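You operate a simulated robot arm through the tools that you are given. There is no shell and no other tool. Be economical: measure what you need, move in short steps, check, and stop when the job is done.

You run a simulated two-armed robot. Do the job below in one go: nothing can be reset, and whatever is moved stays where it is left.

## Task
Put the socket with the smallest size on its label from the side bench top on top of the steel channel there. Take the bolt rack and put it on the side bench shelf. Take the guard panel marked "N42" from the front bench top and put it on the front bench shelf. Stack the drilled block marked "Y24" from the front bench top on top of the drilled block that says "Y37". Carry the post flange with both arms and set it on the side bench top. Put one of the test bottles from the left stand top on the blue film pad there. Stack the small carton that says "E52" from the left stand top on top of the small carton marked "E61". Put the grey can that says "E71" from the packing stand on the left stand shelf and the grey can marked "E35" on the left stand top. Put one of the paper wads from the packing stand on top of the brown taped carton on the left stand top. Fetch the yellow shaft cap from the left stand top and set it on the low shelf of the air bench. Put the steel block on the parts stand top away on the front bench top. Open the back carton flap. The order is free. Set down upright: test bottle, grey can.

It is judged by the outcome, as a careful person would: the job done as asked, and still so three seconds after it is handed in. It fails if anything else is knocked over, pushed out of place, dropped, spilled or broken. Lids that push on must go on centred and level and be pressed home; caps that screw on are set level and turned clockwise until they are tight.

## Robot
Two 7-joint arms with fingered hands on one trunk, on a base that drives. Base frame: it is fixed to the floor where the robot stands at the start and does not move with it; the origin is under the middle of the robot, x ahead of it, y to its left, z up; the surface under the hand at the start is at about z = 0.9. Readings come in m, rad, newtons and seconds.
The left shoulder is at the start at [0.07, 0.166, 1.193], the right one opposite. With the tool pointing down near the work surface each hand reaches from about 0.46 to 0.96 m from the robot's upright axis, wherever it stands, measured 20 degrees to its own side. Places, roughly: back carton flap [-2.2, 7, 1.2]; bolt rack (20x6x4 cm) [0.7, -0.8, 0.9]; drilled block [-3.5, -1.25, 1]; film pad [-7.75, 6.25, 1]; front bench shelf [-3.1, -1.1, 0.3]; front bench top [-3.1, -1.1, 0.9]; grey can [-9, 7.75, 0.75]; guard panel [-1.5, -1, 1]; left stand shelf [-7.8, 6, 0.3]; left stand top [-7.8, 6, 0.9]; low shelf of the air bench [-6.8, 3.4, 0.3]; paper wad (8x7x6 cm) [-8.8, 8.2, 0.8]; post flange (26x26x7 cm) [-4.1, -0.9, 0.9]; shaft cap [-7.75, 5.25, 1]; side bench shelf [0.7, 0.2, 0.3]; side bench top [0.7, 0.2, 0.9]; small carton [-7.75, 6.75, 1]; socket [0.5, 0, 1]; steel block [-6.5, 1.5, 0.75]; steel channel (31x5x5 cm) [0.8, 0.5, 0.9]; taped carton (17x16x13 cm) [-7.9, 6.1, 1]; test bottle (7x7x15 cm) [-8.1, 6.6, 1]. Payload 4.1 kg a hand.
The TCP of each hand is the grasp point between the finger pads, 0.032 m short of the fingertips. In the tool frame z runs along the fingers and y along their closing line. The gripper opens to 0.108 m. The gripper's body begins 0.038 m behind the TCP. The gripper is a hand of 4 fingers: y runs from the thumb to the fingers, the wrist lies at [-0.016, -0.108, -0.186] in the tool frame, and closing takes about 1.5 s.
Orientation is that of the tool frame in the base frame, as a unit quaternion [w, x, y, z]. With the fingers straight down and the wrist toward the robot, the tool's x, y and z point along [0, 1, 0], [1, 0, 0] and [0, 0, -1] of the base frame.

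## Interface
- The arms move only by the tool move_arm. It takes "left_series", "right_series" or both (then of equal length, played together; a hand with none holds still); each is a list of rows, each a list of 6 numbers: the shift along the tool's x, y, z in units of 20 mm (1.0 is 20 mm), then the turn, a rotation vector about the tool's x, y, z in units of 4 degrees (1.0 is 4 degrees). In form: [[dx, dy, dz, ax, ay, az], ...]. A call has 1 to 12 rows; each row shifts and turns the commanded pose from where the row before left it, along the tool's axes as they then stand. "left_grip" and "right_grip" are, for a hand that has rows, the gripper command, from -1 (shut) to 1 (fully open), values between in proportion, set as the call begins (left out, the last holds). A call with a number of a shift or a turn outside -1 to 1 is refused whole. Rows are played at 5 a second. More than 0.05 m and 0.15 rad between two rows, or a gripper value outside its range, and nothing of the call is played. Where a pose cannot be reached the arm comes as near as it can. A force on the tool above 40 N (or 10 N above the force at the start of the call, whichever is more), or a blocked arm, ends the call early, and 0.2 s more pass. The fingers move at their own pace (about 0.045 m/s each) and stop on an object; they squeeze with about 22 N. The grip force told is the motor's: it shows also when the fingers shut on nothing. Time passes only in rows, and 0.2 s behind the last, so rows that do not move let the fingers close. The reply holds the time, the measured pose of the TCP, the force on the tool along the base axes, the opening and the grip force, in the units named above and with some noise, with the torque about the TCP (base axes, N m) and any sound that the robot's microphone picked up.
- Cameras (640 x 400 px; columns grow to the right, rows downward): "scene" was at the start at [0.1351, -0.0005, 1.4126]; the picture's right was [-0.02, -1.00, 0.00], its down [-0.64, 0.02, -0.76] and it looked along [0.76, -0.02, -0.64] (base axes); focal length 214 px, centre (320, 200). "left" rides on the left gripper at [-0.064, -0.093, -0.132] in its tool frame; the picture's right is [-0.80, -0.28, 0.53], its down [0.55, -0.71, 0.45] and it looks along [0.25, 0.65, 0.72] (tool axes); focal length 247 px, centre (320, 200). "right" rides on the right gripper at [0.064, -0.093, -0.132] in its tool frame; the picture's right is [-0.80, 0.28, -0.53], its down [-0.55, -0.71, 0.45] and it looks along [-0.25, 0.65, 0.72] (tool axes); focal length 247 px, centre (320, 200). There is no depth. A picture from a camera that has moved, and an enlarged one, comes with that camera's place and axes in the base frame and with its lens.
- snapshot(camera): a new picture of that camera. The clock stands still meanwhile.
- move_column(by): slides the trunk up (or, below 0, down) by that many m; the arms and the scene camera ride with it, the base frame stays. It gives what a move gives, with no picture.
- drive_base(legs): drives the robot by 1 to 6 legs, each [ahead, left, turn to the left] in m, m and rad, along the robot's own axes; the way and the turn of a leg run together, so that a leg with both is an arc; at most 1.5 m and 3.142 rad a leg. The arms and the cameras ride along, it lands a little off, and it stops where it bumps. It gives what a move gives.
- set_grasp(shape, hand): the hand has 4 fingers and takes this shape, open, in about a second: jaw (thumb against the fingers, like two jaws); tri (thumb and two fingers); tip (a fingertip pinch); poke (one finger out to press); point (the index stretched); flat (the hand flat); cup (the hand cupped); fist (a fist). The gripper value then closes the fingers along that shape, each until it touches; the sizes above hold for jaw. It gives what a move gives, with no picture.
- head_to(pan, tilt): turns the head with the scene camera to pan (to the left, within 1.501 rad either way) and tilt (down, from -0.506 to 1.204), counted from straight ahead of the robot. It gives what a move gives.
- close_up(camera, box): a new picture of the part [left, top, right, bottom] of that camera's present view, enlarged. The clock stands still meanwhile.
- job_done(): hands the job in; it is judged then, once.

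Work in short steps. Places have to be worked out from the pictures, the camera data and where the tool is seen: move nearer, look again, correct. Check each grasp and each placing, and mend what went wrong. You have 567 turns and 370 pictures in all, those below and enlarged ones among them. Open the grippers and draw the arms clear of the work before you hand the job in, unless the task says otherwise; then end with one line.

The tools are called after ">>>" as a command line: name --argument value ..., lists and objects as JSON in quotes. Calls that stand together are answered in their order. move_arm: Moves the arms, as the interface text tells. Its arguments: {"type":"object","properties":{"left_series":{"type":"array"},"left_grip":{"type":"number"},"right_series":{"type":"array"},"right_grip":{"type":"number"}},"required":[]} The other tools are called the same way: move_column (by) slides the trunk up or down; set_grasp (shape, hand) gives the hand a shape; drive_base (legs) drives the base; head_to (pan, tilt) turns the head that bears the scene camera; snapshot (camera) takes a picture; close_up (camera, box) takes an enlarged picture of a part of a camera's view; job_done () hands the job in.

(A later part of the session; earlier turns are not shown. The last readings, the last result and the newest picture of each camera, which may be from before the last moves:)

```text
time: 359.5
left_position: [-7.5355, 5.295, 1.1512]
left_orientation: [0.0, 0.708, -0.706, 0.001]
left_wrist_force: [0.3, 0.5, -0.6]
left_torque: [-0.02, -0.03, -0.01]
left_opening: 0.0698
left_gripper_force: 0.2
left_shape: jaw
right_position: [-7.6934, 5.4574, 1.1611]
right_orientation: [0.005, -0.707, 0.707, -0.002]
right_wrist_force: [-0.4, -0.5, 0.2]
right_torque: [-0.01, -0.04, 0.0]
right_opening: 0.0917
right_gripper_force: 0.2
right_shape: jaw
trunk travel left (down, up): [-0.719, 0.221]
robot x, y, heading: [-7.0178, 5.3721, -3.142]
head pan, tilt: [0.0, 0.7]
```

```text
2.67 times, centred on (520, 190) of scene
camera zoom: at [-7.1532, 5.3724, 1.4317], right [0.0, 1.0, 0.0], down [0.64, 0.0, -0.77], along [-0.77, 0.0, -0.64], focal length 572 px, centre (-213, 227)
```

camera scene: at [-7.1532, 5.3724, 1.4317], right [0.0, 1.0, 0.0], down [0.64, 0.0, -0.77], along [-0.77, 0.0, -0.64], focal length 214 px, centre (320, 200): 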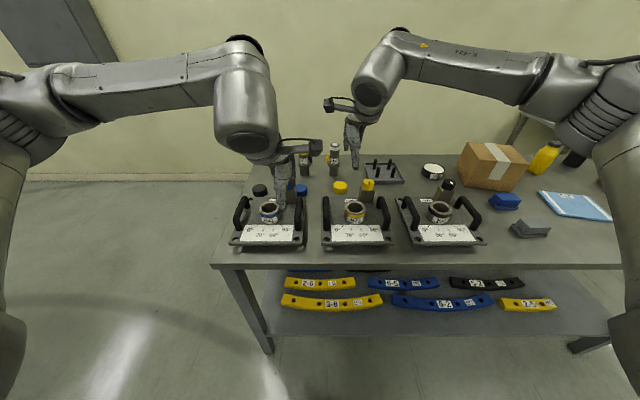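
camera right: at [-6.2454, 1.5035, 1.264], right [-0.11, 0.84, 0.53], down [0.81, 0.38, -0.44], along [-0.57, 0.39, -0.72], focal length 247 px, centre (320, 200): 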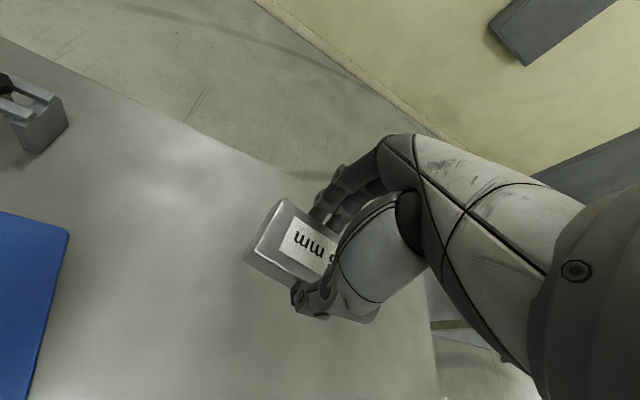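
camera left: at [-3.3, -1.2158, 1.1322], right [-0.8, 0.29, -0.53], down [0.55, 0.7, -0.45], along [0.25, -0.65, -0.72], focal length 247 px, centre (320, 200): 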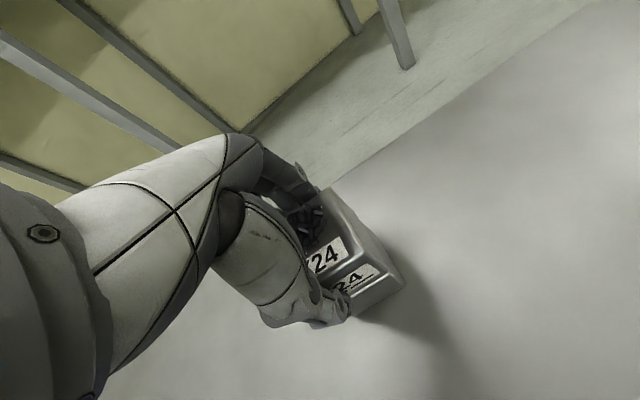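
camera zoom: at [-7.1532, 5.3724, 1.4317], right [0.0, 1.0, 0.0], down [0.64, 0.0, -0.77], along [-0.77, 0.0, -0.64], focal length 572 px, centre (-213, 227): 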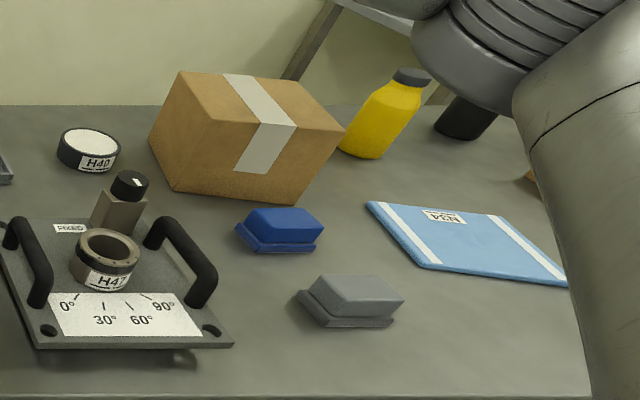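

Three discs (black, blue, yellow) stand in front of the shafts; something yellow also hides behind H57. I view it with the right hand's camera.

>>> snapshot --camera "right"

>>> close_up --camera "scene" --box '[285, 135, 365, 185]'

```text
279 pictures are left
camera right: at [-7.6028, 5.3918, 1.2917], right [-0.29, 0.8, 0.53], down [0.71, 0.55, -0.44], along [-0.64, 0.25, -0.72], focal length 247 px, centre (320, 200)
```

right: 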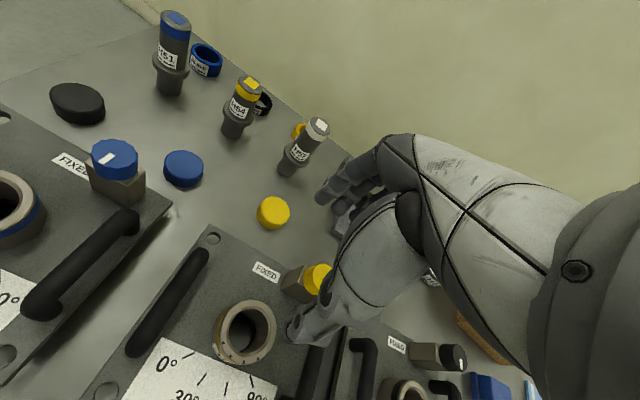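

```text
8.00 times, centred on (325, 160) of scene
camera zoom: at [-7.1532, 5.3724, 1.4317], right [0.0, 1.0, 0.0], down [0.64, 0.0, -0.77], along [-0.77, 0.0, -0.64], focal length 1716 px, centre (280, 520)
```

zoom: 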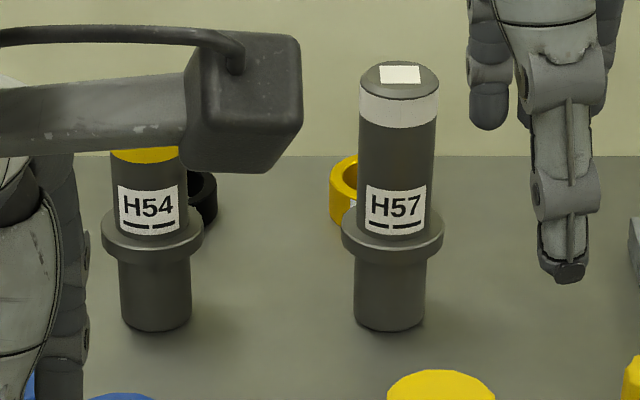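

Those behind are collars; the yellow disc in front is the cap, about (−7.838, 5.448), top ≈0.935. I bring the right hand over it with a 30° turn to keep the thumb off the fixture plate.

>>> move_arm --right_series '[[0.1, 0.9, 0.5, 0, 0, 0], [0.1, 0.9, 0.5, 0, 0, 0], [0.1, 0.9, 0.5, 0, 0, 0], [0.1, 0.9, 0.5, 0, 0, 0], [0.1, 0.9, 0.5, 0, 0, 0], [0, 0.9, 0.5, 0, 0, 0], [0, 0.9, 0.5, 0, 0, 0], [0, 0.9, 0.5, 0, 0, 0], [0, 0, 0, 0, 0, 1], [0, 0, 0, 0, 0, 1], [0, 0, 0, 0, 0, 1], [0, 0, 0, 0, 0, 1]]' --right_grip 0.4

>>> move_arm --right_series '[[0, 0, 0, 0, 0, 1], [0, 0, 0, 0, 0, 1], [0, 0, 0, 0, 0, 1], [0, 0, 0, 0, 0, 0.5]]'

>>> snapshot --camera "right"

```text
time: 362.1
left_position: [-7.534, 5.2942, 1.1505]
left_orientation: [-0.001, 0.708, -0.706, 0.001]
left_wrist_force: [-0.9, -0.4, 0.6]
left_torque: [0.03, 0.0, 0.04]
left_opening: 0.0702
left_gripper_force: 0.0
left_shape: jaw
right_position: [-7.838, 5.4469, 1.0789]
right_orientation: [0.005, -0.6, 0.8, -0.001]
right_wrist_force: [-0.1, -0.1, 0.3]
right_torque: [-0.01, 0.01, 0.01]
right_opening: 0.0758
right_gripper_force: 0.0
right_shape: jaw
trunk travel left (down, up): [-0.719, 0.221]
robot x, y, heading: [-7.0156, 5.369, -3.141]
head pan, tilt: [0.0, 0.7]
```

```text
time: 363.1
left_position: [-7.5359, 5.294, 1.1513]
left_orientation: [0.0, 0.708, -0.707, 0.001]
left_wrist_force: [-0.4, 0.1, -0.2]
left_torque: [0.04, -0.02, 0.03]
left_opening: 0.0699
left_gripper_force: 0.1
left_shape: jaw
right_position: [-7.8372, 5.4476, 1.0799]
right_orientation: [0.006, -0.499, 0.867, -0.001]
right_wrist_force: [1.0, -0.1, -0.6]
right_torque: [0.0, 0.01, -0.01]
right_opening: 0.0758
right_gripper_force: 0.1
right_shape: jaw
trunk travel left (down, up): [-0.719, 0.221]
robot x, y, heading: [-7.0212, 5.3736, -3.135]
head pan, tilt: [0.0, 0.7]
```

```text
277 pictures are left
camera right: at [-7.7907, 5.3444, 1.2095], right [0.15, 0.83, 0.54], down [0.89, 0.12, -0.44], along [-0.43, 0.54, -0.72], focal length 247 px, centre (320, 200)
```

right: 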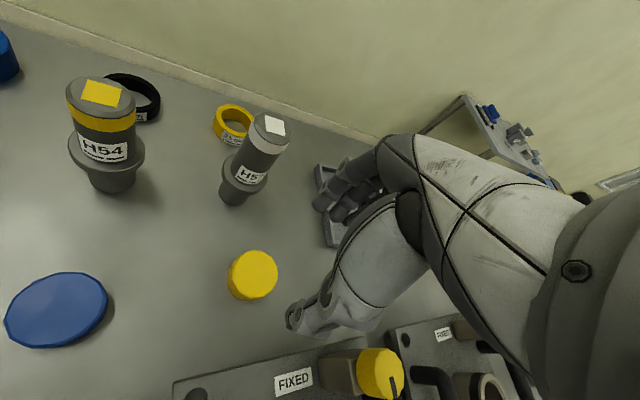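

Cap refined to (−7.847, 5.447), top ≈0.931. I correct 1 cm and lower to z≈0.938, then grip.

>>> move_arm --right_series '[[0.25, 0.43, 0.5, 0, 0, 0], [0, 0, 1, 0, 0, 0], [0, 0, 1, 0, 0, 0], [0, 0, 1, 0, 0, 0], [0, 0, 1, 0, 0, 0], [0, 0, 1, 0, 0, 0], [0, 0, 1, 0, 0, 0], [0, 0, 0.5, 0, 0, 0]]'

>>> close_up --camera "right" --box '[180, 180, 420, 390]'

```text
time: 364.9
left_position: [-7.5354, 5.2941, 1.1516]
left_orientation: [0.001, 0.708, -0.707, 0.001]
left_wrist_force: [-0.3, -0.7, 1.4]
left_torque: [0.0, 0.0, -0.02]
left_opening: 0.0701
left_gripper_force: 0.1
left_shape: jaw
right_position: [-7.8465, 5.4495, 0.9392]
right_orientation: [0.006, -0.498, 0.867, -0.001]
right_wrist_force: [-0.2, -0.7, -0.3]
right_torque: [0.01, 0.01, 0.02]
right_opening: 0.076
right_gripper_force: 0.1
right_shape: jaw
trunk travel left (down, up): [-0.719, 0.221]
robot x, y, heading: [-7.0184, 5.3711, -3.139]
head pan, tilt: [0.0, 0.7]
```

```text
1.90 times, centred on (300, 285) of right
camera zoom: at [-7.7998, 5.3462, 1.0694], right [0.15, 0.83, 0.54], down [0.89, 0.12, -0.44], along [-0.43, 0.54, -0.72], focal length 470 px, centre (358, 38)
```

zoom: 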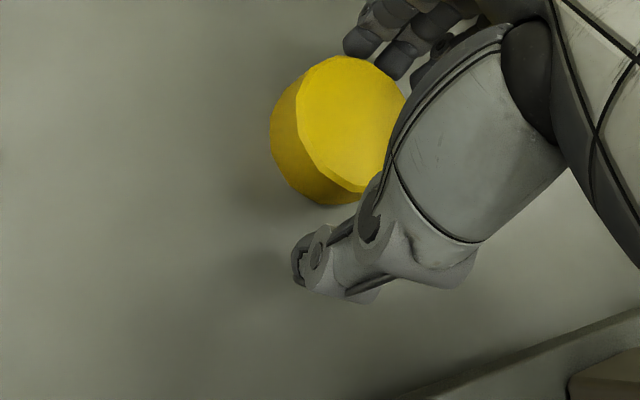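

Fingers straddle the cap. Close and lift.

>>> move_arm --right_series '[[0, 0, 0, 0, 0, 0], [0, 0, 0, 0, 0, 0], [0, 0, 0, 0, 0, 0], [0, 0, 0, 0, 0, 0], [0, 0, 0, 0, 0, 0], [0, 0, 0, 0, 0, 0]]' --right_grip -1

>>> move_arm --right_series '[[0, 0, -1, 0, 0, 0], [0, 0, -1, 0, 0, 0], [0, 0, -1, 0, 0, 0], [0, 0, -1, 0, 0, 0], [0, 0, -1, 0, 0, 0], [0, 0, -1, 0, 0, 0], [0, 0, -1, 0, 0, 0], [0, 0, -1, 0, 0, 0], [0, 0, -1, 0, 0, 0], [0, 0, -1, 0, 0, 0]]'

>>> snapshot --camera "right"

```text
time: 366.3
left_position: [-7.5346, 5.2951, 1.1515]
left_orientation: [0.0, 0.708, -0.706, 0.002]
left_wrist_force: [-0.8, 0.5, 0.0]
left_torque: [0.01, -0.05, -0.01]
left_opening: 0.07
left_gripper_force: 0.1
left_shape: jaw
right_position: [-7.8456, 5.4478, 0.9391]
right_orientation: [0.005, -0.499, 0.866, -0.001]
right_wrist_force: [0.5, -0.3, -0.1]
right_torque: [-0.03, -0.02, 0.01]
right_opening: 0.0491
right_gripper_force: 22.3
right_shape: jaw
trunk travel left (down, up): [-0.719, 0.221]
robot x, y, heading: [-7.0195, 5.3713, -3.14]
head pan, tilt: [0.0, 0.7]
```

```text
time: 368.5
left_position: [-7.5343, 5.2938, 1.1504]
left_orientation: [-0.001, 0.708, -0.706, 0.001]
left_wrist_force: [0.2, 0.8, 0.2]
left_torque: [0.0, 0.03, 0.04]
left_opening: 0.0699
left_gripper_force: 0.1
left_shape: jaw
right_position: [-7.8476, 5.4484, 1.1376]
right_orientation: [0.006, -0.5, 0.866, -0.001]
right_wrist_force: [-0.1, -0.5, -0.2]
right_torque: [0.0, 0.04, -0.01]
right_opening: 0.0489
right_gripper_force: 22.4
right_shape: jaw
trunk travel left (down, up): [-0.719, 0.221]
robot x, y, heading: [-7.0173, 5.3743, -3.138]
head pan, tilt: [0.0, 0.7]
```

```text
275 pictures are left
camera right: at [-7.8007, 5.3444, 1.2694], right [0.15, 0.83, 0.54], down [0.89, 0.12, -0.44], along [-0.43, 0.54, -0.72], focal length 247 px, centre (320, 200)
```

right: 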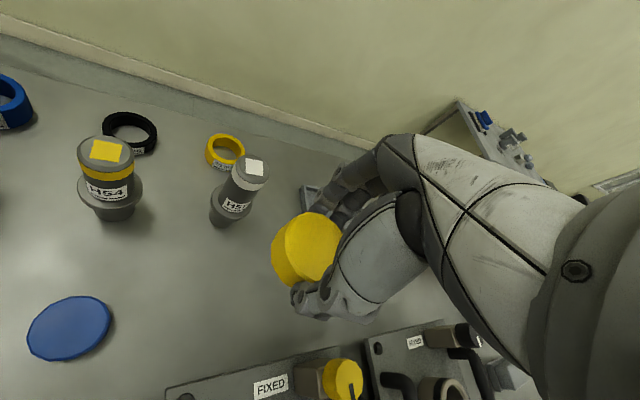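

The cap is held. I back away diagonally and go to face the air bench at about (−5.8, 3.4).

>>> drive_base --legs '[[-0.6, 0.3, 0], [-0.55, 0.6, 0], [0, 1.05, 0]]'

>>> head_to --pan 0 --tilt 0.5

>>> snapshot --camera "scene"

```text
time: 381.3
left_position: [-6.4012, 3.3334, 1.1504]
left_orientation: [0.0, -0.702, 0.712, -0.001]
left_wrist_force: [0.2, -0.1, -0.8]
left_torque: [0.0, 0.02, -0.01]
left_opening: 0.07
left_gripper_force: 0.1
left_shape: jaw
right_position: [-6.7099, 3.4912, 1.1385]
right_orientation: [0.005, -0.491, 0.871, -0.001]
right_wrist_force: [0.2, 0.3, 0.5]
right_torque: [0.03, 0.0, 0.0]
right_opening: 0.0489
right_gripper_force: 22.1
right_shape: jaw
trunk travel left (down, up): [-0.719, 0.221]
robot x, y, heading: [-5.883, 3.401, 3.128]
head pan, tilt: [0.0, 0.7]
```

```text
time: 382.0
left_position: [-6.4009, 3.3343, 1.151]
left_orientation: [0.0, -0.702, 0.712, -0.002]
left_wrist_force: [0.0, 0.2, -1.0]
left_torque: [0.0, 0.0, -0.03]
left_opening: 0.0699
left_gripper_force: 0.1
left_shape: jaw
right_position: [-6.7108, 3.4921, 1.1384]
right_orientation: [0.005, -0.492, 0.871, -0.001]
right_wrist_force: [-0.1, -0.3, 0.6]
right_torque: [0.01, 0.01, -0.02]
right_opening: 0.0491
right_gripper_force: 22.0
right_shape: jaw
trunk travel left (down, up): [-0.719, 0.221]
robot x, y, heading: [-5.881, 3.4019, 3.126]
head pan, tilt: [0.0, 0.499]
```

```text
274 pictures are left
camera scene: at [-6.0236, 3.4045, 1.4493], right [0.01, 1.0, 0.0], down [0.48, -0.01, -0.88], along [-0.88, 0.01, -0.48], focal length 214 px, centre (320, 200)
```

scene: 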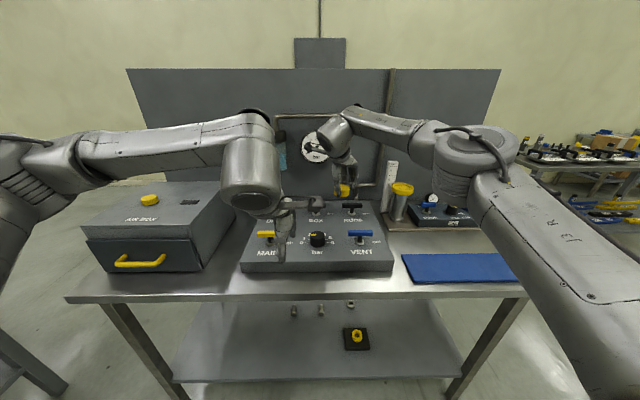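

Shelf space right of the small black tray (around (−6.62, 3.85)) is free. I back off 0.5 m, shift right 0.36 m and lower the trunk.

>>> drive_base --legs '[[-0.5, -0.36, 0.014]]'

>>> move_column --by -0.4

>>> move_column --by -0.3

>>> head_to --pan -0.1 --tilt 0.25

>>> snapshot --camera "scene"

```text
time: 385.5
left_position: [-5.8981, 3.682, 1.1497]
left_orientation: [0.0, -0.706, 0.708, -0.001]
left_wrist_force: [0.5, -0.3, 0.3]
left_torque: [0.01, -0.01, -0.01]
left_opening: 0.0697
left_gripper_force: 0.0
left_shape: jaw
right_position: [-6.2102, 3.8365, 1.1385]
right_orientation: [0.005, -0.497, 0.867, -0.001]
right_wrist_force: [-0.7, -0.1, -1.1]
right_torque: [-0.01, -0.02, -0.01]
right_opening: 0.0491
right_gripper_force: 21.7
right_shape: jaw
trunk travel left (down, up): [-0.719, 0.221]
robot x, y, heading: [-5.3803, 3.7589, 3.138]
head pan, tilt: [0.0, 0.499]
```

```text
time: 389.3
left_position: [-5.8989, 3.6826, 0.7513]
left_orientation: [0.0, -0.706, 0.708, -0.001]
left_wrist_force: [0.6, 0.0, -0.4]
left_torque: [0.01, -0.02, 0.02]
left_opening: 0.0699
left_gripper_force: 0.1
left_shape: jaw
right_position: [-6.2091, 3.8361, 0.7387]
right_orientation: [0.005, -0.498, 0.867, -0.001]
right_wrist_force: [-0.7, -0.4, -0.5]
right_torque: [0.02, -0.01, -0.02]
right_opening: 0.0488
right_gripper_force: 22.0
right_shape: jaw
trunk travel left (down, up): [-0.319, 0.621]
robot x, y, heading: [-5.3786, 3.7548, 3.135]
head pan, tilt: [0.0, 0.499]
```

```text
time: 392.3
left_position: [-5.8977, 3.6813, 0.4507]
left_orientation: [0.0, -0.707, 0.707, -0.002]
left_wrist_force: [-0.3, 0.4, -0.7]
left_torque: [0.0, 0.0, 0.0]
left_opening: 0.07
left_gripper_force: 0.1
left_shape: jaw
right_position: [-6.2091, 3.837, 0.4373]
right_orientation: [0.006, -0.498, 0.867, -0.001]
right_wrist_force: [0.2, 0.6, -0.3]
right_torque: [0.05, 0.02, 0.0]
right_opening: 0.0489
right_gripper_force: 22.2
right_shape: jaw
trunk travel left (down, up): [-0.019, 0.921]
robot x, y, heading: [-5.3819, 3.7525, 3.14]
head pan, tilt: [0.0, 0.499]
```

```text
time: 393.1
left_position: [-5.8985, 3.6819, 0.4508]
left_orientation: [0.0, -0.706, 0.708, -0.002]
left_wrist_force: [0.9, -0.4, 0.3]
left_torque: [0.0, 0.01, -0.01]
left_opening: 0.0702
left_gripper_force: 0.1
left_shape: jaw
right_position: [-6.2092, 3.8359, 0.4388]
right_orientation: [0.006, -0.498, 0.867, 0.0]
right_wrist_force: [0.0, -0.4, -0.1]
right_torque: [-0.02, -0.02, 0.02]
right_opening: 0.0489
right_gripper_force: 22.0
right_shape: jaw
trunk travel left (down, up): [-0.019, 0.921]
robot x, y, heading: [-5.3849, 3.7587, 3.142]
head pan, tilt: [-0.099, 0.25]
```

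```text
273 pictures are left
camera scene: at [-5.5241, 3.7679, 0.7724], right [0.1, 0.99, 0.0], down [0.25, -0.02, -0.97], along [-0.96, 0.1, -0.25], focal length 214 px, centre (320, 200)
```

scene: 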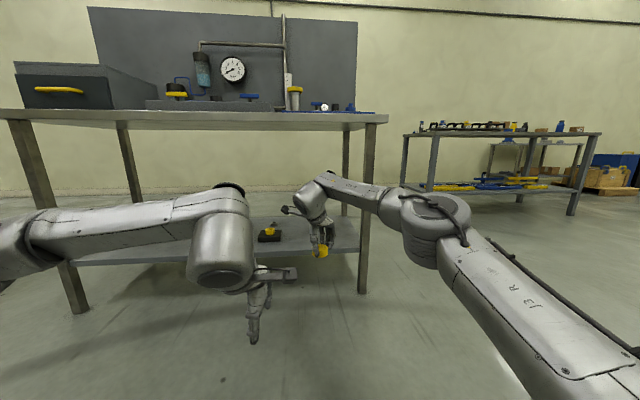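

Tray is near y 3.61 and the leg near y 4.09; I enter with the cap at y≈3.80.

>>> drive_base --legs '[[0.2, 0.04, 0], [0.2, 0, 0]]'

>>> snapshot --camera "scene"

>>> snapshot --camera "right"

```text
time: 395.9
left_position: [-6.2965, 3.6423, 0.4509]
left_orientation: [0.0, 0.707, -0.707, 0.001]
left_wrist_force: [0.3, -0.2, -0.1]
left_torque: [0.02, -0.02, 0.01]
left_opening: 0.07
left_gripper_force: 0.1
left_shape: jaw
right_position: [-6.6086, 3.7966, 0.4387]
right_orientation: [0.006, -0.498, 0.867, -0.001]
right_wrist_force: [-0.8, -0.6, 0.1]
right_torque: [0.02, -0.03, 0.0]
right_opening: 0.0493
right_gripper_force: 22.6
right_shape: jaw
trunk travel left (down, up): [-0.019, 0.921]
robot x, y, heading: [-5.7805, 3.713, 3.14]
head pan, tilt: [-0.099, 0.25]
```

```text
272 pictures are left
camera scene: at [-5.9222, 3.7282, 0.7724], right [0.1, 1.0, 0.0], down [0.25, -0.02, -0.97], along [-0.96, 0.1, -0.25], focal length 214 px, centre (320, 200)
```

scene: 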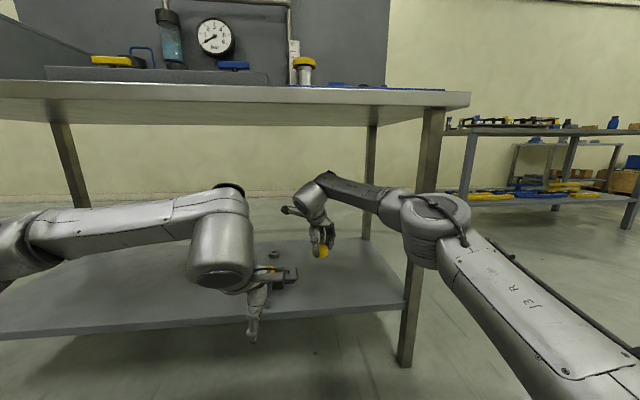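

```text
271 pictures are left
camera right: at [-6.5619, 3.6928, 0.5689], right [0.15, 0.83, 0.54], down [0.89, 0.12, -0.44], along [-0.43, 0.55, -0.72], focal length 247 px, centre (320, 200)
```

right: 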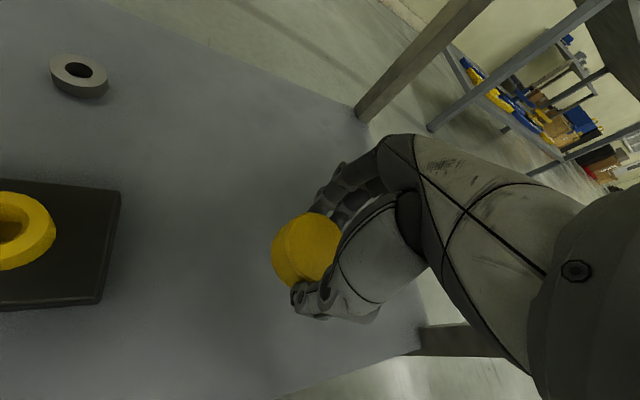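

Clear shelf below the cap. I lower to z≈0.35, then creep.

>>> move_arm --right_series '[[0, 0, 1, 0, 0, 0], [0, 0, 1, 0, 0, 0], [0, 0, 1, 0, 0, 0], [0, 0, 0.6, 0, 0, 0], [0, 0, 0.4, 0, 0, 0], [0, 0, 0.3, 0, 0, 0]]'

>>> move_arm --right_series '[[0, 0, 0.2, 0, 0, 0], [0, 0, 0.15, 0, 0, 0], [0, 0, 0, 0, 0, 0]]'

>>> close_up --camera "scene" --box '[230, 180, 400, 300]'

```text
time: 397.3
left_position: [-6.2969, 3.642, 0.4507]
left_orientation: [0.0, -0.707, 0.708, -0.002]
left_wrist_force: [-0.8, 0.3, -1.5]
left_torque: [-0.04, -0.01, 0.0]
left_opening: 0.0698
left_gripper_force: 0.0
left_shape: jaw
right_position: [-6.6073, 3.7954, 0.351]
right_orientation: [0.006, -0.497, 0.868, -0.001]
right_wrist_force: [0.3, 1.3, -0.3]
right_torque: [0.01, 0.03, 0.03]
right_opening: 0.0491
right_gripper_force: 22.6
right_shape: jaw
trunk travel left (down, up): [-0.019, 0.921]
robot x, y, heading: [-5.7821, 3.7121, 3.139]
head pan, tilt: [-0.099, 0.25]
```

```text
time: 398.1
left_position: [-6.2956, 3.6423, 0.4509]
left_orientation: [-0.001, 0.707, -0.707, 0.001]
left_wrist_force: [-0.1, -0.1, 0.3]
left_torque: [-0.02, 0.02, 0.02]
left_opening: 0.0701
left_gripper_force: 0.1
left_shape: jaw
right_position: [-6.6069, 3.796, 0.345]
right_orientation: [0.006, -0.497, 0.868, 0.0]
right_wrist_force: [-0.3, 0.4, 0.0]
right_torque: [-0.01, -0.02, -0.01]
right_opening: 0.0489
right_gripper_force: 22.0
right_shape: jaw
trunk travel left (down, up): [-0.019, 0.921]
robot x, y, heading: [-5.778, 3.7165, 3.14]
head pan, tilt: [-0.099, 0.25]
```

```text
3.33 times, centred on (315, 240) of scene
camera zoom: at [-5.9222, 3.7282, 0.7724], right [0.1, 1.0, 0.0], down [0.25, -0.02, -0.97], along [-0.96, 0.1, -0.25], focal length 715 px, centre (337, 67)
```

zoom: 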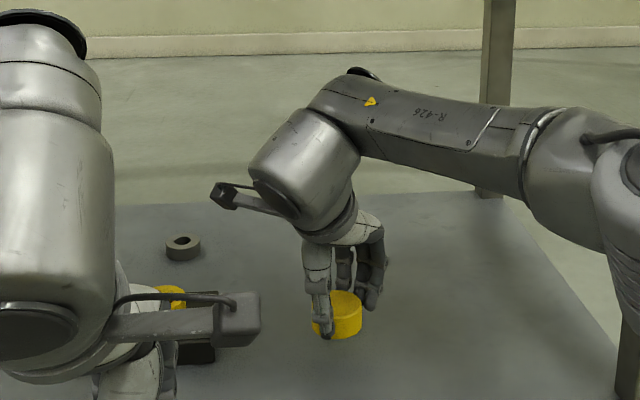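

Nearly touching. A few more small steps.

>>> move_arm --right_series '[[0, 0, 0.15, 0, 0, 0], [0, 0, 0.15, 0, 0, 0], [0, 0, 0.1, 0, 0, 0], [0, 0, 0, 0, 0, 0]]'

>>> move_arm --right_series '[[0, 0, 0.1, 0, 0, 0], [0, 0, 0, 0, 0, 0]]'

```text
time: 399.1
left_position: [-6.2943, 3.6424, 0.45]
left_orientation: [0.0, -0.707, 0.707, -0.002]
left_wrist_force: [-0.7, 1.0, -0.5]
left_torque: [-0.02, -0.02, 0.04]
left_opening: 0.0698
left_gripper_force: 0.0
left_shape: jaw
right_position: [-6.6071, 3.7963, 0.3366]
right_orientation: [0.005, -0.498, 0.867, 0.0]
right_wrist_force: [-1.1, -0.2, -0.4]
right_torque: [0.02, -0.03, -0.02]
right_opening: 0.0488
right_gripper_force: 21.9
right_shape: jaw
trunk travel left (down, up): [-0.019, 0.921]
robot x, y, heading: [-5.7765, 3.7187, 3.14]
head pan, tilt: [-0.099, 0.25]
```

```text
time: 399.7
left_position: [-6.2969, 3.6422, 0.4501]
left_orientation: [0.0, -0.707, 0.707, -0.001]
left_wrist_force: [0.1, -0.1, 1.1]
left_torque: [0.01, 0.01, 0.02]
left_opening: 0.0698
left_gripper_force: 0.0
left_shape: jaw
right_position: [-6.6073, 3.7943, 0.3353]
right_orientation: [0.006, -0.498, 0.867, -0.001]
right_wrist_force: [-1.0, 0.3, -0.5]
right_torque: [-0.01, 0.02, 0.01]
right_opening: 0.0487
right_gripper_force: 22.1
right_shape: jaw
trunk travel left (down, up): [-0.019, 0.921]
robot x, y, heading: [-5.7782, 3.7189, 3.142]
head pan, tilt: [-0.099, 0.25]
```

>>> move_arm --right_series '[[0, 0, 0.1, 0, 0, 0], [0, 0, 0.1, 0, 0, 0], [0, 0, 0.1, 0, 0, 0], [0, 0, 0, 0, 0, 0]]'

>>> close_up --camera "scene" --box '[270, 220, 370, 290]'

```text
time: 400.7
left_position: [-6.2976, 3.6416, 0.4504]
left_orientation: [0.0, 0.707, -0.707, 0.001]
left_wrist_force: [0.7, -0.2, 0.2]
left_torque: [0.02, 0.04, 0.0]
left_opening: 0.0699
left_gripper_force: 0.0
left_shape: jaw
right_position: [-6.6064, 3.797, 0.3301]
right_orientation: [0.005, -0.497, 0.868, 0.0]
right_wrist_force: [0.0, 0.3, 0.4]
right_torque: [0.05, -0.02, -0.03]
right_opening: 0.0487
right_gripper_force: 21.4
right_shape: jaw
trunk travel left (down, up): [-0.019, 0.921]
robot x, y, heading: [-5.7795, 3.7144, 3.144]
head pan, tilt: [-0.099, 0.25]
```

```text
5.71 times, centred on (320, 255) of scene
camera zoom: at [-5.9222, 3.7282, 0.7724], right [0.1, 1.0, 0.0], down [0.25, -0.02, -0.97], along [-0.96, 0.1, -0.25], focal length 1226 px, centre (320, -114)
```

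zoom: 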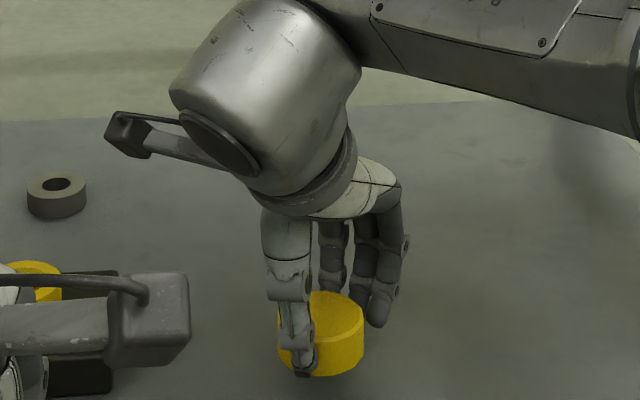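

Not yet touching; I creep down further watching force.

>>> move_arm --right_series '[[0, 0, 0.15, 0, 0, 0], [0, 0, 0.15, 0, 0, 0], [0, 0, 0, 0, 0, 0]]'

>>> move_arm --right_series '[[0, 0, 0.15, 0, 0, 0], [0, 0, 0.15, 0, 0, 0], [0, 0, 0, 0, 0, 0]]'

>>> move_arm --right_series '[[0, 0, 0.15, 0, 0, 0], [0, 0, 0.15, 0, 0, 0], [0, 0, 0, 0, 0, 0]]'

```text
time: 401.5
left_position: [-6.295, 3.6419, 0.45]
left_orientation: [0.0, 0.707, -0.707, 0.001]
left_wrist_force: [-0.9, -0.3, 0.1]
left_torque: [0.0, -0.02, 0.03]
left_opening: 0.07
left_gripper_force: 0.0
left_shape: jaw
right_position: [-6.606, 3.7959, 0.3224]
right_orientation: [0.006, -0.497, 0.867, -0.001]
right_wrist_force: [0.0, 0.5, -0.1]
right_torque: [-0.02, 0.04, -0.01]
right_opening: 0.0488
right_gripper_force: 21.8
right_shape: jaw
trunk travel left (down, up): [-0.019, 0.921]
robot x, y, heading: [-5.7797, 3.7196, 3.143]
head pan, tilt: [-0.099, 0.25]
```

```text
time: 402.3
left_position: [-6.2958, 3.6431, 0.4502]
left_orientation: [0.0, -0.707, 0.707, -0.001]
left_wrist_force: [0.9, 0.9, 0.3]
left_torque: [0.03, -0.02, 0.03]
left_opening: 0.0701
left_gripper_force: 0.2
left_shape: jaw
right_position: [-6.6061, 3.7964, 0.3166]
right_orientation: [0.006, -0.497, 0.867, -0.001]
right_wrist_force: [0.5, 0.4, -0.9]
right_torque: [-0.01, 0.02, -0.02]
right_opening: 0.0488
right_gripper_force: 22.4
right_shape: jaw
trunk travel left (down, up): [-0.019, 0.921]
robot x, y, heading: [-5.7805, 3.7146, 3.147]
head pan, tilt: [-0.099, 0.25]
```

```text
time: 403.1
left_position: [-6.2953, 3.6432, 0.4514]
left_orientation: [-0.001, -0.707, 0.707, -0.001]
left_wrist_force: [0.6, -0.1, 0.3]
left_torque: [0.0, 0.03, -0.03]
left_opening: 0.0699
left_gripper_force: 0.2
left_shape: jaw
right_position: [-6.6053, 3.7956, 0.3112]
right_orientation: [0.006, -0.497, 0.867, -0.001]
right_wrist_force: [-0.1, 0.3, 0.0]
right_torque: [-0.01, 0.03, 0.01]
right_opening: 0.0487
right_gripper_force: 21.4
right_shape: jaw
trunk travel left (down, up): [-0.019, 0.921]
robot x, y, heading: [-5.7798, 3.7146, 3.14]
head pan, tilt: [-0.099, 0.25]
```

Still free; I look to see the gap under the cap.

>>> close_up --camera "scene" --box '[270, 220, 370, 290]'

>>> close_up --camera "right" --box '[180, 160, 420, 360]'

```text
5.71 times, centred on (320, 255) of scene
camera zoom: at [-5.9222, 3.7282, 0.7724], right [0.1, 1.0, 0.0], down [0.25, -0.02, -0.97], along [-0.96, 0.1, -0.25], focal length 1226 px, centre (320, -114)
```

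zoom: 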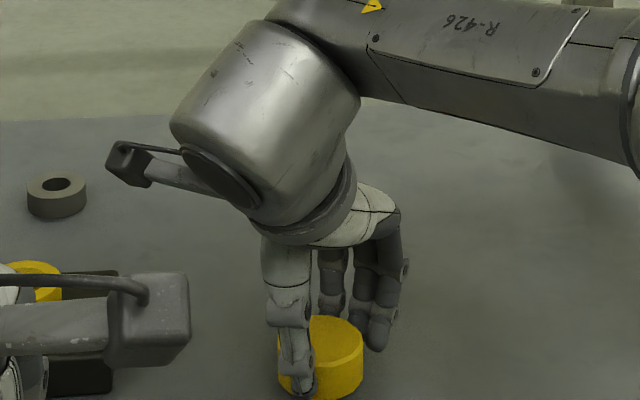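

```text
2.00 times, centred on (300, 260) of right
camera zoom: at [-6.5608, 3.6932, 0.4416], right [0.15, 0.83, 0.54], down [0.89, 0.12, -0.44], along [-0.43, 0.55, -0.72], focal length 494 px, centre (360, 80)
```

zoom: 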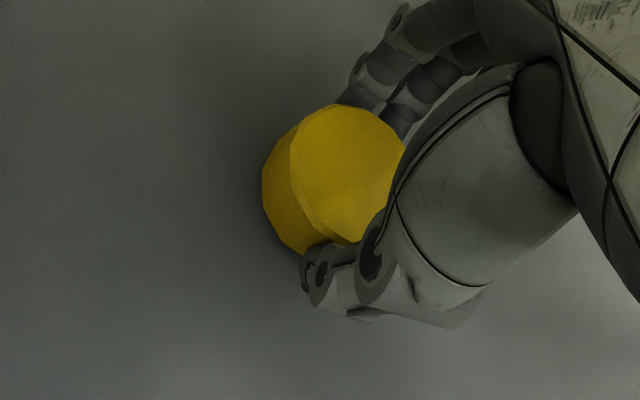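

A contact shadow is forming; I keep creeping.

>>> move_arm --right_series '[[0, 0, 0.15, 0, 0, 0], [0, 0, 0.15, 0, 0, 0], [0, 0, 0.15, 0, 0, 0], [0, 0, 0, 0, 0, 0]]'

>>> move_arm --right_series '[[0, 0, 0.15, 0, 0, 0], [0, 0, 0.15, 0, 0, 0], [0, 0, 0.15, 0, 0, 0], [0, 0, 0, 0, 0, 0]]'

```text
time: 404.1
left_position: [-6.2961, 3.6422, 0.4535]
left_orientation: [0.001, 0.707, -0.707, 0.0]
left_wrist_force: [-0.3, -0.4, -0.7]
left_torque: [-0.01, 0.01, 0.01]
left_opening: 0.0699
left_gripper_force: 0.1
left_shape: jaw
right_position: [-6.6066, 3.7949, 0.3057]
right_orientation: [0.002, -0.498, 0.867, 0.001]
right_wrist_force: [-1.0, 0.7, 23.7]
right_torque: [0.01, 0.07, 0.0]
right_opening: 0.05
right_gripper_force: 22.3
right_shape: jaw
trunk travel left (down, up): [-0.019, 0.921]
robot x, y, heading: [-5.7793, 3.7167, -3.147]
head pan, tilt: [-0.099, 0.25]
```

```text
time: 404.8
left_position: [-6.2954, 3.6426, 0.4514]
left_orientation: [0.001, 0.708, -0.707, 0.002]
left_wrist_force: [0.3, -0.8, -0.7]
left_torque: [0.0, -0.01, 0.01]
left_opening: 0.07
left_gripper_force: 0.2
left_shape: jaw
right_position: [-6.6072, 3.7966, 0.303]
right_orientation: [0.001, -0.497, 0.868, 0.001]
right_wrist_force: [3.1, 0.7, 23.4]
right_torque: [-0.06, -0.13, 0.03]
right_opening: 0.0503
right_gripper_force: 21.5
right_shape: jaw
trunk travel left (down, up): [-0.019, 0.921]
robot x, y, heading: [-5.7777, 3.7152, 3.143]
head pan, tilt: [-0.099, 0.25]
stopped in row 3 (right hand): the force on the tool passed its limit at 42 N (the readings are from after the stop); the commanded pose is now the measured one
```

Firm contact; the cap is down (shelf ≈0.267). I ease up 2 mm and open.

>>> move_arm --right_series '[[0, 0, -0.15, 0, 0, 0], [0, 0, 0, 0, 0, 0]]'

>>> move_arm --right_series '[[0, 0, 0, 0, 0, 0], [0, 0, 0, 0, 0, 0], [0, 0, 0, 0, 0, 0], [0, 0, 0, 0, 0, 0]]' --right_grip 0.5

>>> move_arm --right_series '[[0, 0, -0.5, 0, 0, 0], [0, 0, -1, 0, 0, 0], [0, 0, -1, 0, 0, 0], [0, 0, -1, 0, 0, 0], [0, 0, -1, 0, 0, 0], [0, 0, -1, 0, 0, 0]]'

>>> snapshot --camera "right"

```text
time: 405.4
left_position: [-6.2957, 3.6423, 0.4521]
left_orientation: [0.001, 0.707, -0.707, 0.0]
left_wrist_force: [0.7, 0.5, -0.4]
left_torque: [-0.01, 0.01, -0.02]
left_opening: 0.0699
left_gripper_force: 0.1
left_shape: jaw
right_position: [-6.6071, 3.7962, 0.3049]
right_orientation: [0.002, -0.498, 0.867, 0.001]
right_wrist_force: [-1.7, -0.2, 18.0]
right_torque: [0.04, 0.09, 0.0]
right_opening: 0.0498
right_gripper_force: 21.9
right_shape: jaw
trunk travel left (down, up): [-0.019, 0.921]
robot x, y, heading: [-5.7782, 3.7146, 3.147]
head pan, tilt: [-0.099, 0.25]
```

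```text
time: 406.4
left_position: [-6.2953, 3.6425, 0.4516]
left_orientation: [0.001, 0.707, -0.707, 0.001]
left_wrist_force: [-1.1, 0.1, -0.4]
left_torque: [-0.02, -0.03, 0.03]
left_opening: 0.07
left_gripper_force: 0.1
left_shape: jaw
right_position: [-6.6056, 3.7958, 0.3024]
right_orientation: [0.004, -0.498, 0.867, 0.001]
right_wrist_force: [4.8, -4.4, 18.9]
right_torque: [0.11, 0.65, 0.16]
right_opening: 0.0757
right_gripper_force: 0.0
right_shape: jaw
trunk travel left (down, up): [-0.019, 0.921]
robot x, y, heading: [-5.7775, 3.7167, 3.134]
head pan, tilt: [-0.099, 0.25]
```

```text
time: 407.8
left_position: [-6.2959, 3.643, 0.4516]
left_orientation: [0.0, -0.706, 0.708, -0.001]
left_wrist_force: [0.3, 0.6, -0.1]
left_torque: [0.01, -0.01, -0.01]
left_opening: 0.0699
left_gripper_force: 0.1
left_shape: jaw
right_position: [-6.6084, 3.7967, 0.4102]
right_orientation: [0.005, -0.497, 0.868, -0.001]
right_wrist_force: [-0.1, 0.8, 0.8]
right_torque: [0.01, -0.03, -0.01]
right_opening: 0.0808
right_gripper_force: 0.1
right_shape: jaw
trunk travel left (down, up): [-0.019, 0.921]
robot x, y, heading: [-5.7755, 3.7183, 3.14]
head pan, tilt: [-0.099, 0.25]
```

```text
266 pictures are left
camera right: at [-6.5616, 3.6946, 0.5416], right [0.15, 0.83, 0.54], down [0.89, 0.12, -0.44], along [-0.43, 0.55, -0.72], focal length 247 px, centre (320, 200)
```

right: 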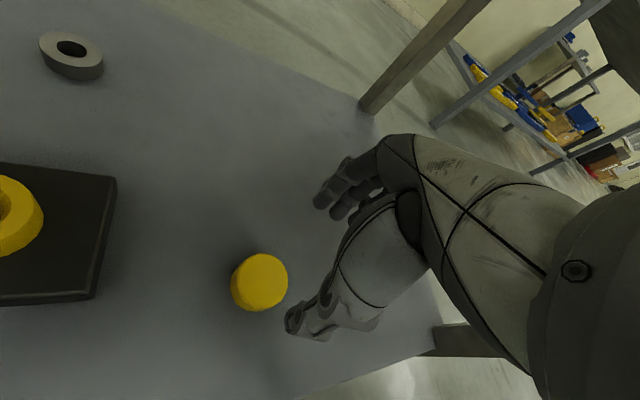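

The cap stands on the low shelf. I back out, raise the trunk and straighten the right hand.

>>> drive_base --legs '[[-0.45, 0, 0]]'

>>> move_column --by 0.4

>>> move_column --by 0.3

>>> move_arm --right_series '[[0, -1, -0.5, 0, 0, -1], [0, -1, -0.5, 0, 0, -1], [0, -1, -0.5, 0, 0, -1], [0, -1, 0, 0, 0, -1], [0, -1, 0, 0, 0, -1], [0, 0, 0, 0, 0, -1], [0, 0, 0, 0, 0, -1], [0, 0, 0, 0, 0, -0.5]]'

>>> drive_base --legs '[[0, -0.85, 0], [1.0, 0, 0], [0, -0.9, 0], [0, -0.9, 0]]'

>>> head_to --pan 0 --tilt 0.5

>>> snapshot --camera "scene"

```text
time: 410.5
left_position: [-5.8456, 3.6418, 0.4511]
left_orientation: [0.0, -0.706, 0.708, -0.001]
left_wrist_force: [0.2, -0.5, -0.1]
left_torque: [-0.02, 0.01, 0.01]
left_opening: 0.0698
left_gripper_force: 0.0
left_shape: jaw
right_position: [-6.1563, 3.7974, 0.4121]
right_orientation: [0.004, -0.496, 0.868, 0.0]
right_wrist_force: [0.0, 0.6, -0.9]
right_torque: [-0.01, -0.01, 0.02]
right_opening: 0.0807
right_gripper_force: 0.0
right_shape: jaw
trunk travel left (down, up): [-0.019, 0.921]
robot x, y, heading: [-5.3301, 3.7185, 3.142]
head pan, tilt: [-0.099, 0.25]
```

```text
time: 414.4
left_position: [-5.8462, 3.6437, 0.851]
left_orientation: [0.0, -0.707, 0.708, -0.001]
left_wrist_force: [-0.3, -0.7, -1.1]
left_torque: [0.0, -0.03, 0.0]
left_opening: 0.0699
left_gripper_force: 0.0
left_shape: jaw
right_position: [-6.158, 3.7982, 0.809]
right_orientation: [0.004, -0.498, 0.867, 0.0]
right_wrist_force: [0.2, 0.1, -0.1]
right_torque: [0.0, -0.01, 0.0]
right_opening: 0.0807
right_gripper_force: 0.0
right_shape: jaw
trunk travel left (down, up): [-0.419, 0.521]
robot x, y, heading: [-5.3321, 3.7185, 3.138]
head pan, tilt: [-0.099, 0.25]
```

```text
time: 417.4
left_position: [-5.8458, 3.6426, 1.1513]
left_orientation: [0.0, -0.706, 0.708, -0.002]
left_wrist_force: [0.2, -0.2, -0.2]
left_torque: [-0.02, 0.01, 0.03]
left_opening: 0.07
left_gripper_force: 0.1
left_shape: jaw
right_position: [-6.1569, 3.7979, 1.1097]
right_orientation: [0.004, -0.496, 0.868, -0.001]
right_wrist_force: [-0.1, -0.2, 0.6]
right_torque: [0.02, 0.0, -0.01]
right_opening: 0.0805
right_gripper_force: 0.1
right_shape: jaw
trunk travel left (down, up): [-0.719, 0.221]
robot x, y, heading: [-5.3308, 3.7159, 3.138]
head pan, tilt: [-0.099, 0.25]
```

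```text
time: 419.1
left_position: [-5.8459, 3.6429, 1.152]
left_orientation: [0.0, -0.706, 0.708, -0.001]
left_wrist_force: [0.7, 0.5, 0.1]
left_torque: [0.04, -0.02, 0.0]
left_opening: 0.0697
left_gripper_force: 0.0
left_shape: jaw
right_position: [-6.0657, 3.7602, 1.1397]
right_orientation: [0.004, -0.705, 0.709, -0.001]
right_wrist_force: [-0.6, -0.1, -0.8]
right_torque: [0.01, 0.0, 0.0]
right_opening: 0.0807
right_gripper_force: 0.0
right_shape: jaw
trunk travel left (down, up): [-0.719, 0.221]
robot x, y, heading: [-5.3284, 3.7151, 3.143]
head pan, tilt: [-0.099, 0.25]
```

```text
time: 437.2
left_position: [-6.822, 6.3143, 1.1503]
left_orientation: [0.0, -0.705, 0.71, -0.002]
left_wrist_force: [-0.4, 0.6, -0.3]
left_torque: [0.02, -0.01, -0.04]
left_opening: 0.0699
left_gripper_force: 0.2
left_shape: jaw
right_position: [-7.0421, 6.4318, 1.1404]
right_orientation: [0.004, -0.703, 0.711, -0.001]
right_wrist_force: [0.1, 0.3, 0.4]
right_torque: [0.05, -0.01, 0.03]
right_opening: 0.0807
right_gripper_force: 0.1
right_shape: jaw
trunk travel left (down, up): [-0.719, 0.221]
robot x, y, heading: [-6.3036, 6.3872, 3.136]
head pan, tilt: [-0.099, 0.25]
```

```text
time: 437.9
left_position: [-6.8234, 6.3152, 1.151]
left_orientation: [0.0, -0.705, 0.709, -0.001]
left_wrist_force: [0.5, -0.7, -0.4]
left_torque: [0.01, -0.02, 0.01]
left_opening: 0.0697
left_gripper_force: 0.0
left_shape: jaw
right_position: [-7.0413, 6.4343, 1.1407]
right_orientation: [0.004, -0.703, 0.711, -0.001]
right_wrist_force: [-1.0, 0.4, -0.6]
right_torque: [-0.01, -0.01, 0.0]
right_opening: 0.0806
right_gripper_force: 0.2
right_shape: jaw
trunk travel left (down, up): [-0.719, 0.221]
robot x, y, heading: [-6.3051, 6.3876, 3.134]
head pan, tilt: [0.0, 0.499]
```

```text
265 pictures are left
camera scene: at [-6.4464, 6.39, 1.4494], right [0.01, 1.0, 0.0], down [0.48, 0.0, -0.88], along [-0.88, 0.0, -0.48], focal length 214 px, centre (320, 200)
```

scene: 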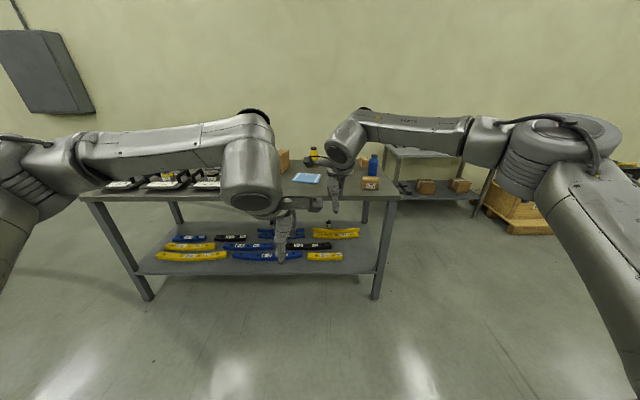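

The stand's north part lies ahead. I drive in 0.68 m and look down.

>>> drive_base --legs '[[0.68, 0, 0.005]]'

>>> head_to --pan 0 --tilt 0.75

>>> snapshot --camera "scene"

```text
time: 441.7
left_position: [-7.4992, 6.3136, 1.1517]
left_orientation: [0.0, -0.707, 0.707, -0.002]
left_wrist_force: [0.3, 0.1, -0.3]
left_torque: [0.01, 0.02, 0.0]
left_opening: 0.07
left_gripper_force: 0.0
left_shape: jaw
right_position: [-7.7185, 6.4309, 1.1421]
right_orientation: [0.003, -0.706, 0.709, -0.001]
right_wrist_force: [-0.1, 0.3, 0.7]
right_torque: [0.02, -0.01, 0.01]
right_opening: 0.0806
right_gripper_force: 0.0
right_shape: jaw
trunk travel left (down, up): [-0.719, 0.221]
robot x, y, heading: [-6.9815, 6.3884, -3.143]
head pan, tilt: [0.0, 0.499]
```

```text
time: 442.4
left_position: [-7.5002, 6.3143, 1.151]
left_orientation: [0.0, 0.707, -0.707, 0.001]
left_wrist_force: [0.3, -0.5, -0.4]
left_torque: [-0.01, 0.02, 0.01]
left_opening: 0.0697
left_gripper_force: 0.1
left_shape: jaw
right_position: [-7.7199, 6.4309, 1.141]
right_orientation: [0.004, -0.705, 0.709, -0.001]
right_wrist_force: [-0.5, -0.4, 1.3]
right_torque: [0.03, 0.02, -0.03]
right_opening: 0.0807
right_gripper_force: 0.1
right_shape: jaw
trunk travel left (down, up): [-0.719, 0.221]
robot x, y, heading: [-6.9822, 6.3882, -3.142]
head pan, tilt: [0.0, 0.75]
```

```text
264 pictures are left
camera scene: at [-7.1163, 6.3906, 1.4274], right [0.0, 1.0, 0.0], down [0.68, 0.0, -0.73], along [-0.73, 0.0, -0.68], focal length 214 px, centre (320, 200)
```

scene: 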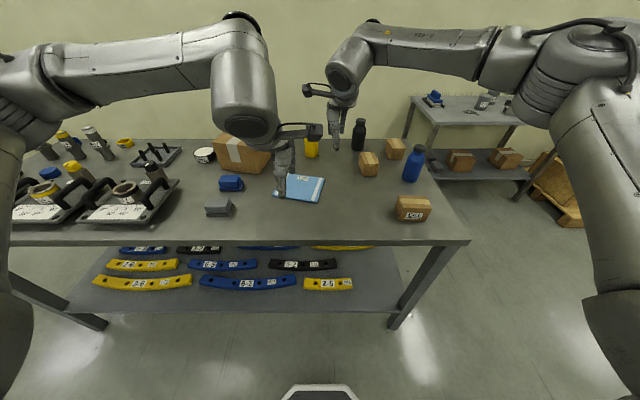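

Three bottles, the blue film pad and three small cartons are in view. I enlarge the labels.

>>> close_up --camera "scene" --box '[260, 110, 440, 230]'

>>> close_up --camera "right" --box '[0, 0, 640, 400]'

```text
3.33 times, centred on (350, 170) of scene
camera zoom: at [-7.1163, 6.3906, 1.4274], right [0.0, 1.0, 0.0], down [0.68, 0.0, -0.73], along [-0.73, 0.0, -0.68], focal length 715 px, centre (220, 300)
```

zoom: 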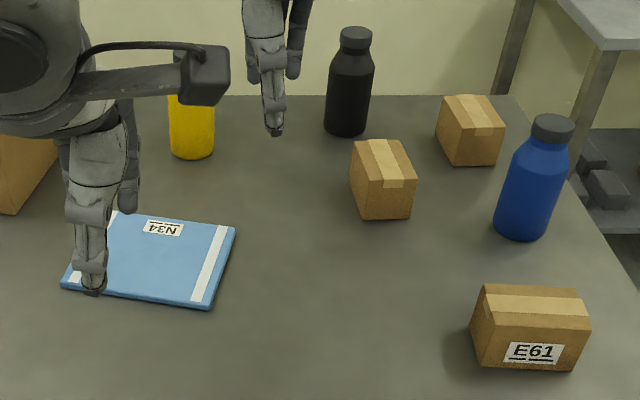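

```text
1.00 times, centred on (320, 200) of right (not enlarged: the box is as wide or as high as the picture)
camera zoom: at [-7.6289, 6.3657, 1.272], right [-0.28, 0.8, 0.53], down [0.71, 0.55, -0.44], along [-0.64, 0.25, -0.72], focal length 247 px, centre (320, 200)
```

zoom: 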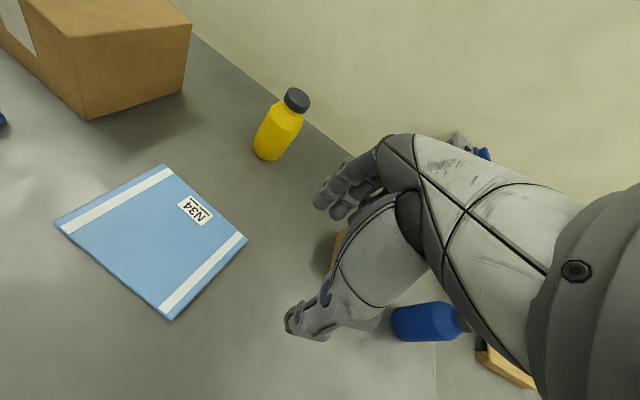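

E61 is the front carton. The labels of the other two face away from me; I check with the left hand camera, which sees their left sides.

>>> snapshot --camera "left"

```text
261 pictures are left
camera left: at [-7.4086, 6.3791, 1.2814], right [0.28, 0.8, -0.53], down [0.71, -0.55, -0.45], along [-0.65, -0.25, -0.72], focal length 247 px, centre (320, 200)
```

left: 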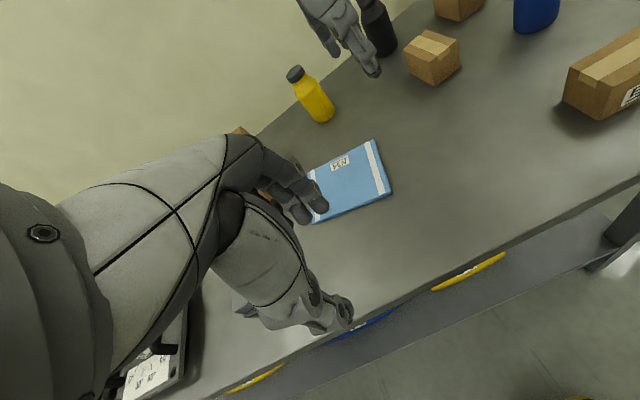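

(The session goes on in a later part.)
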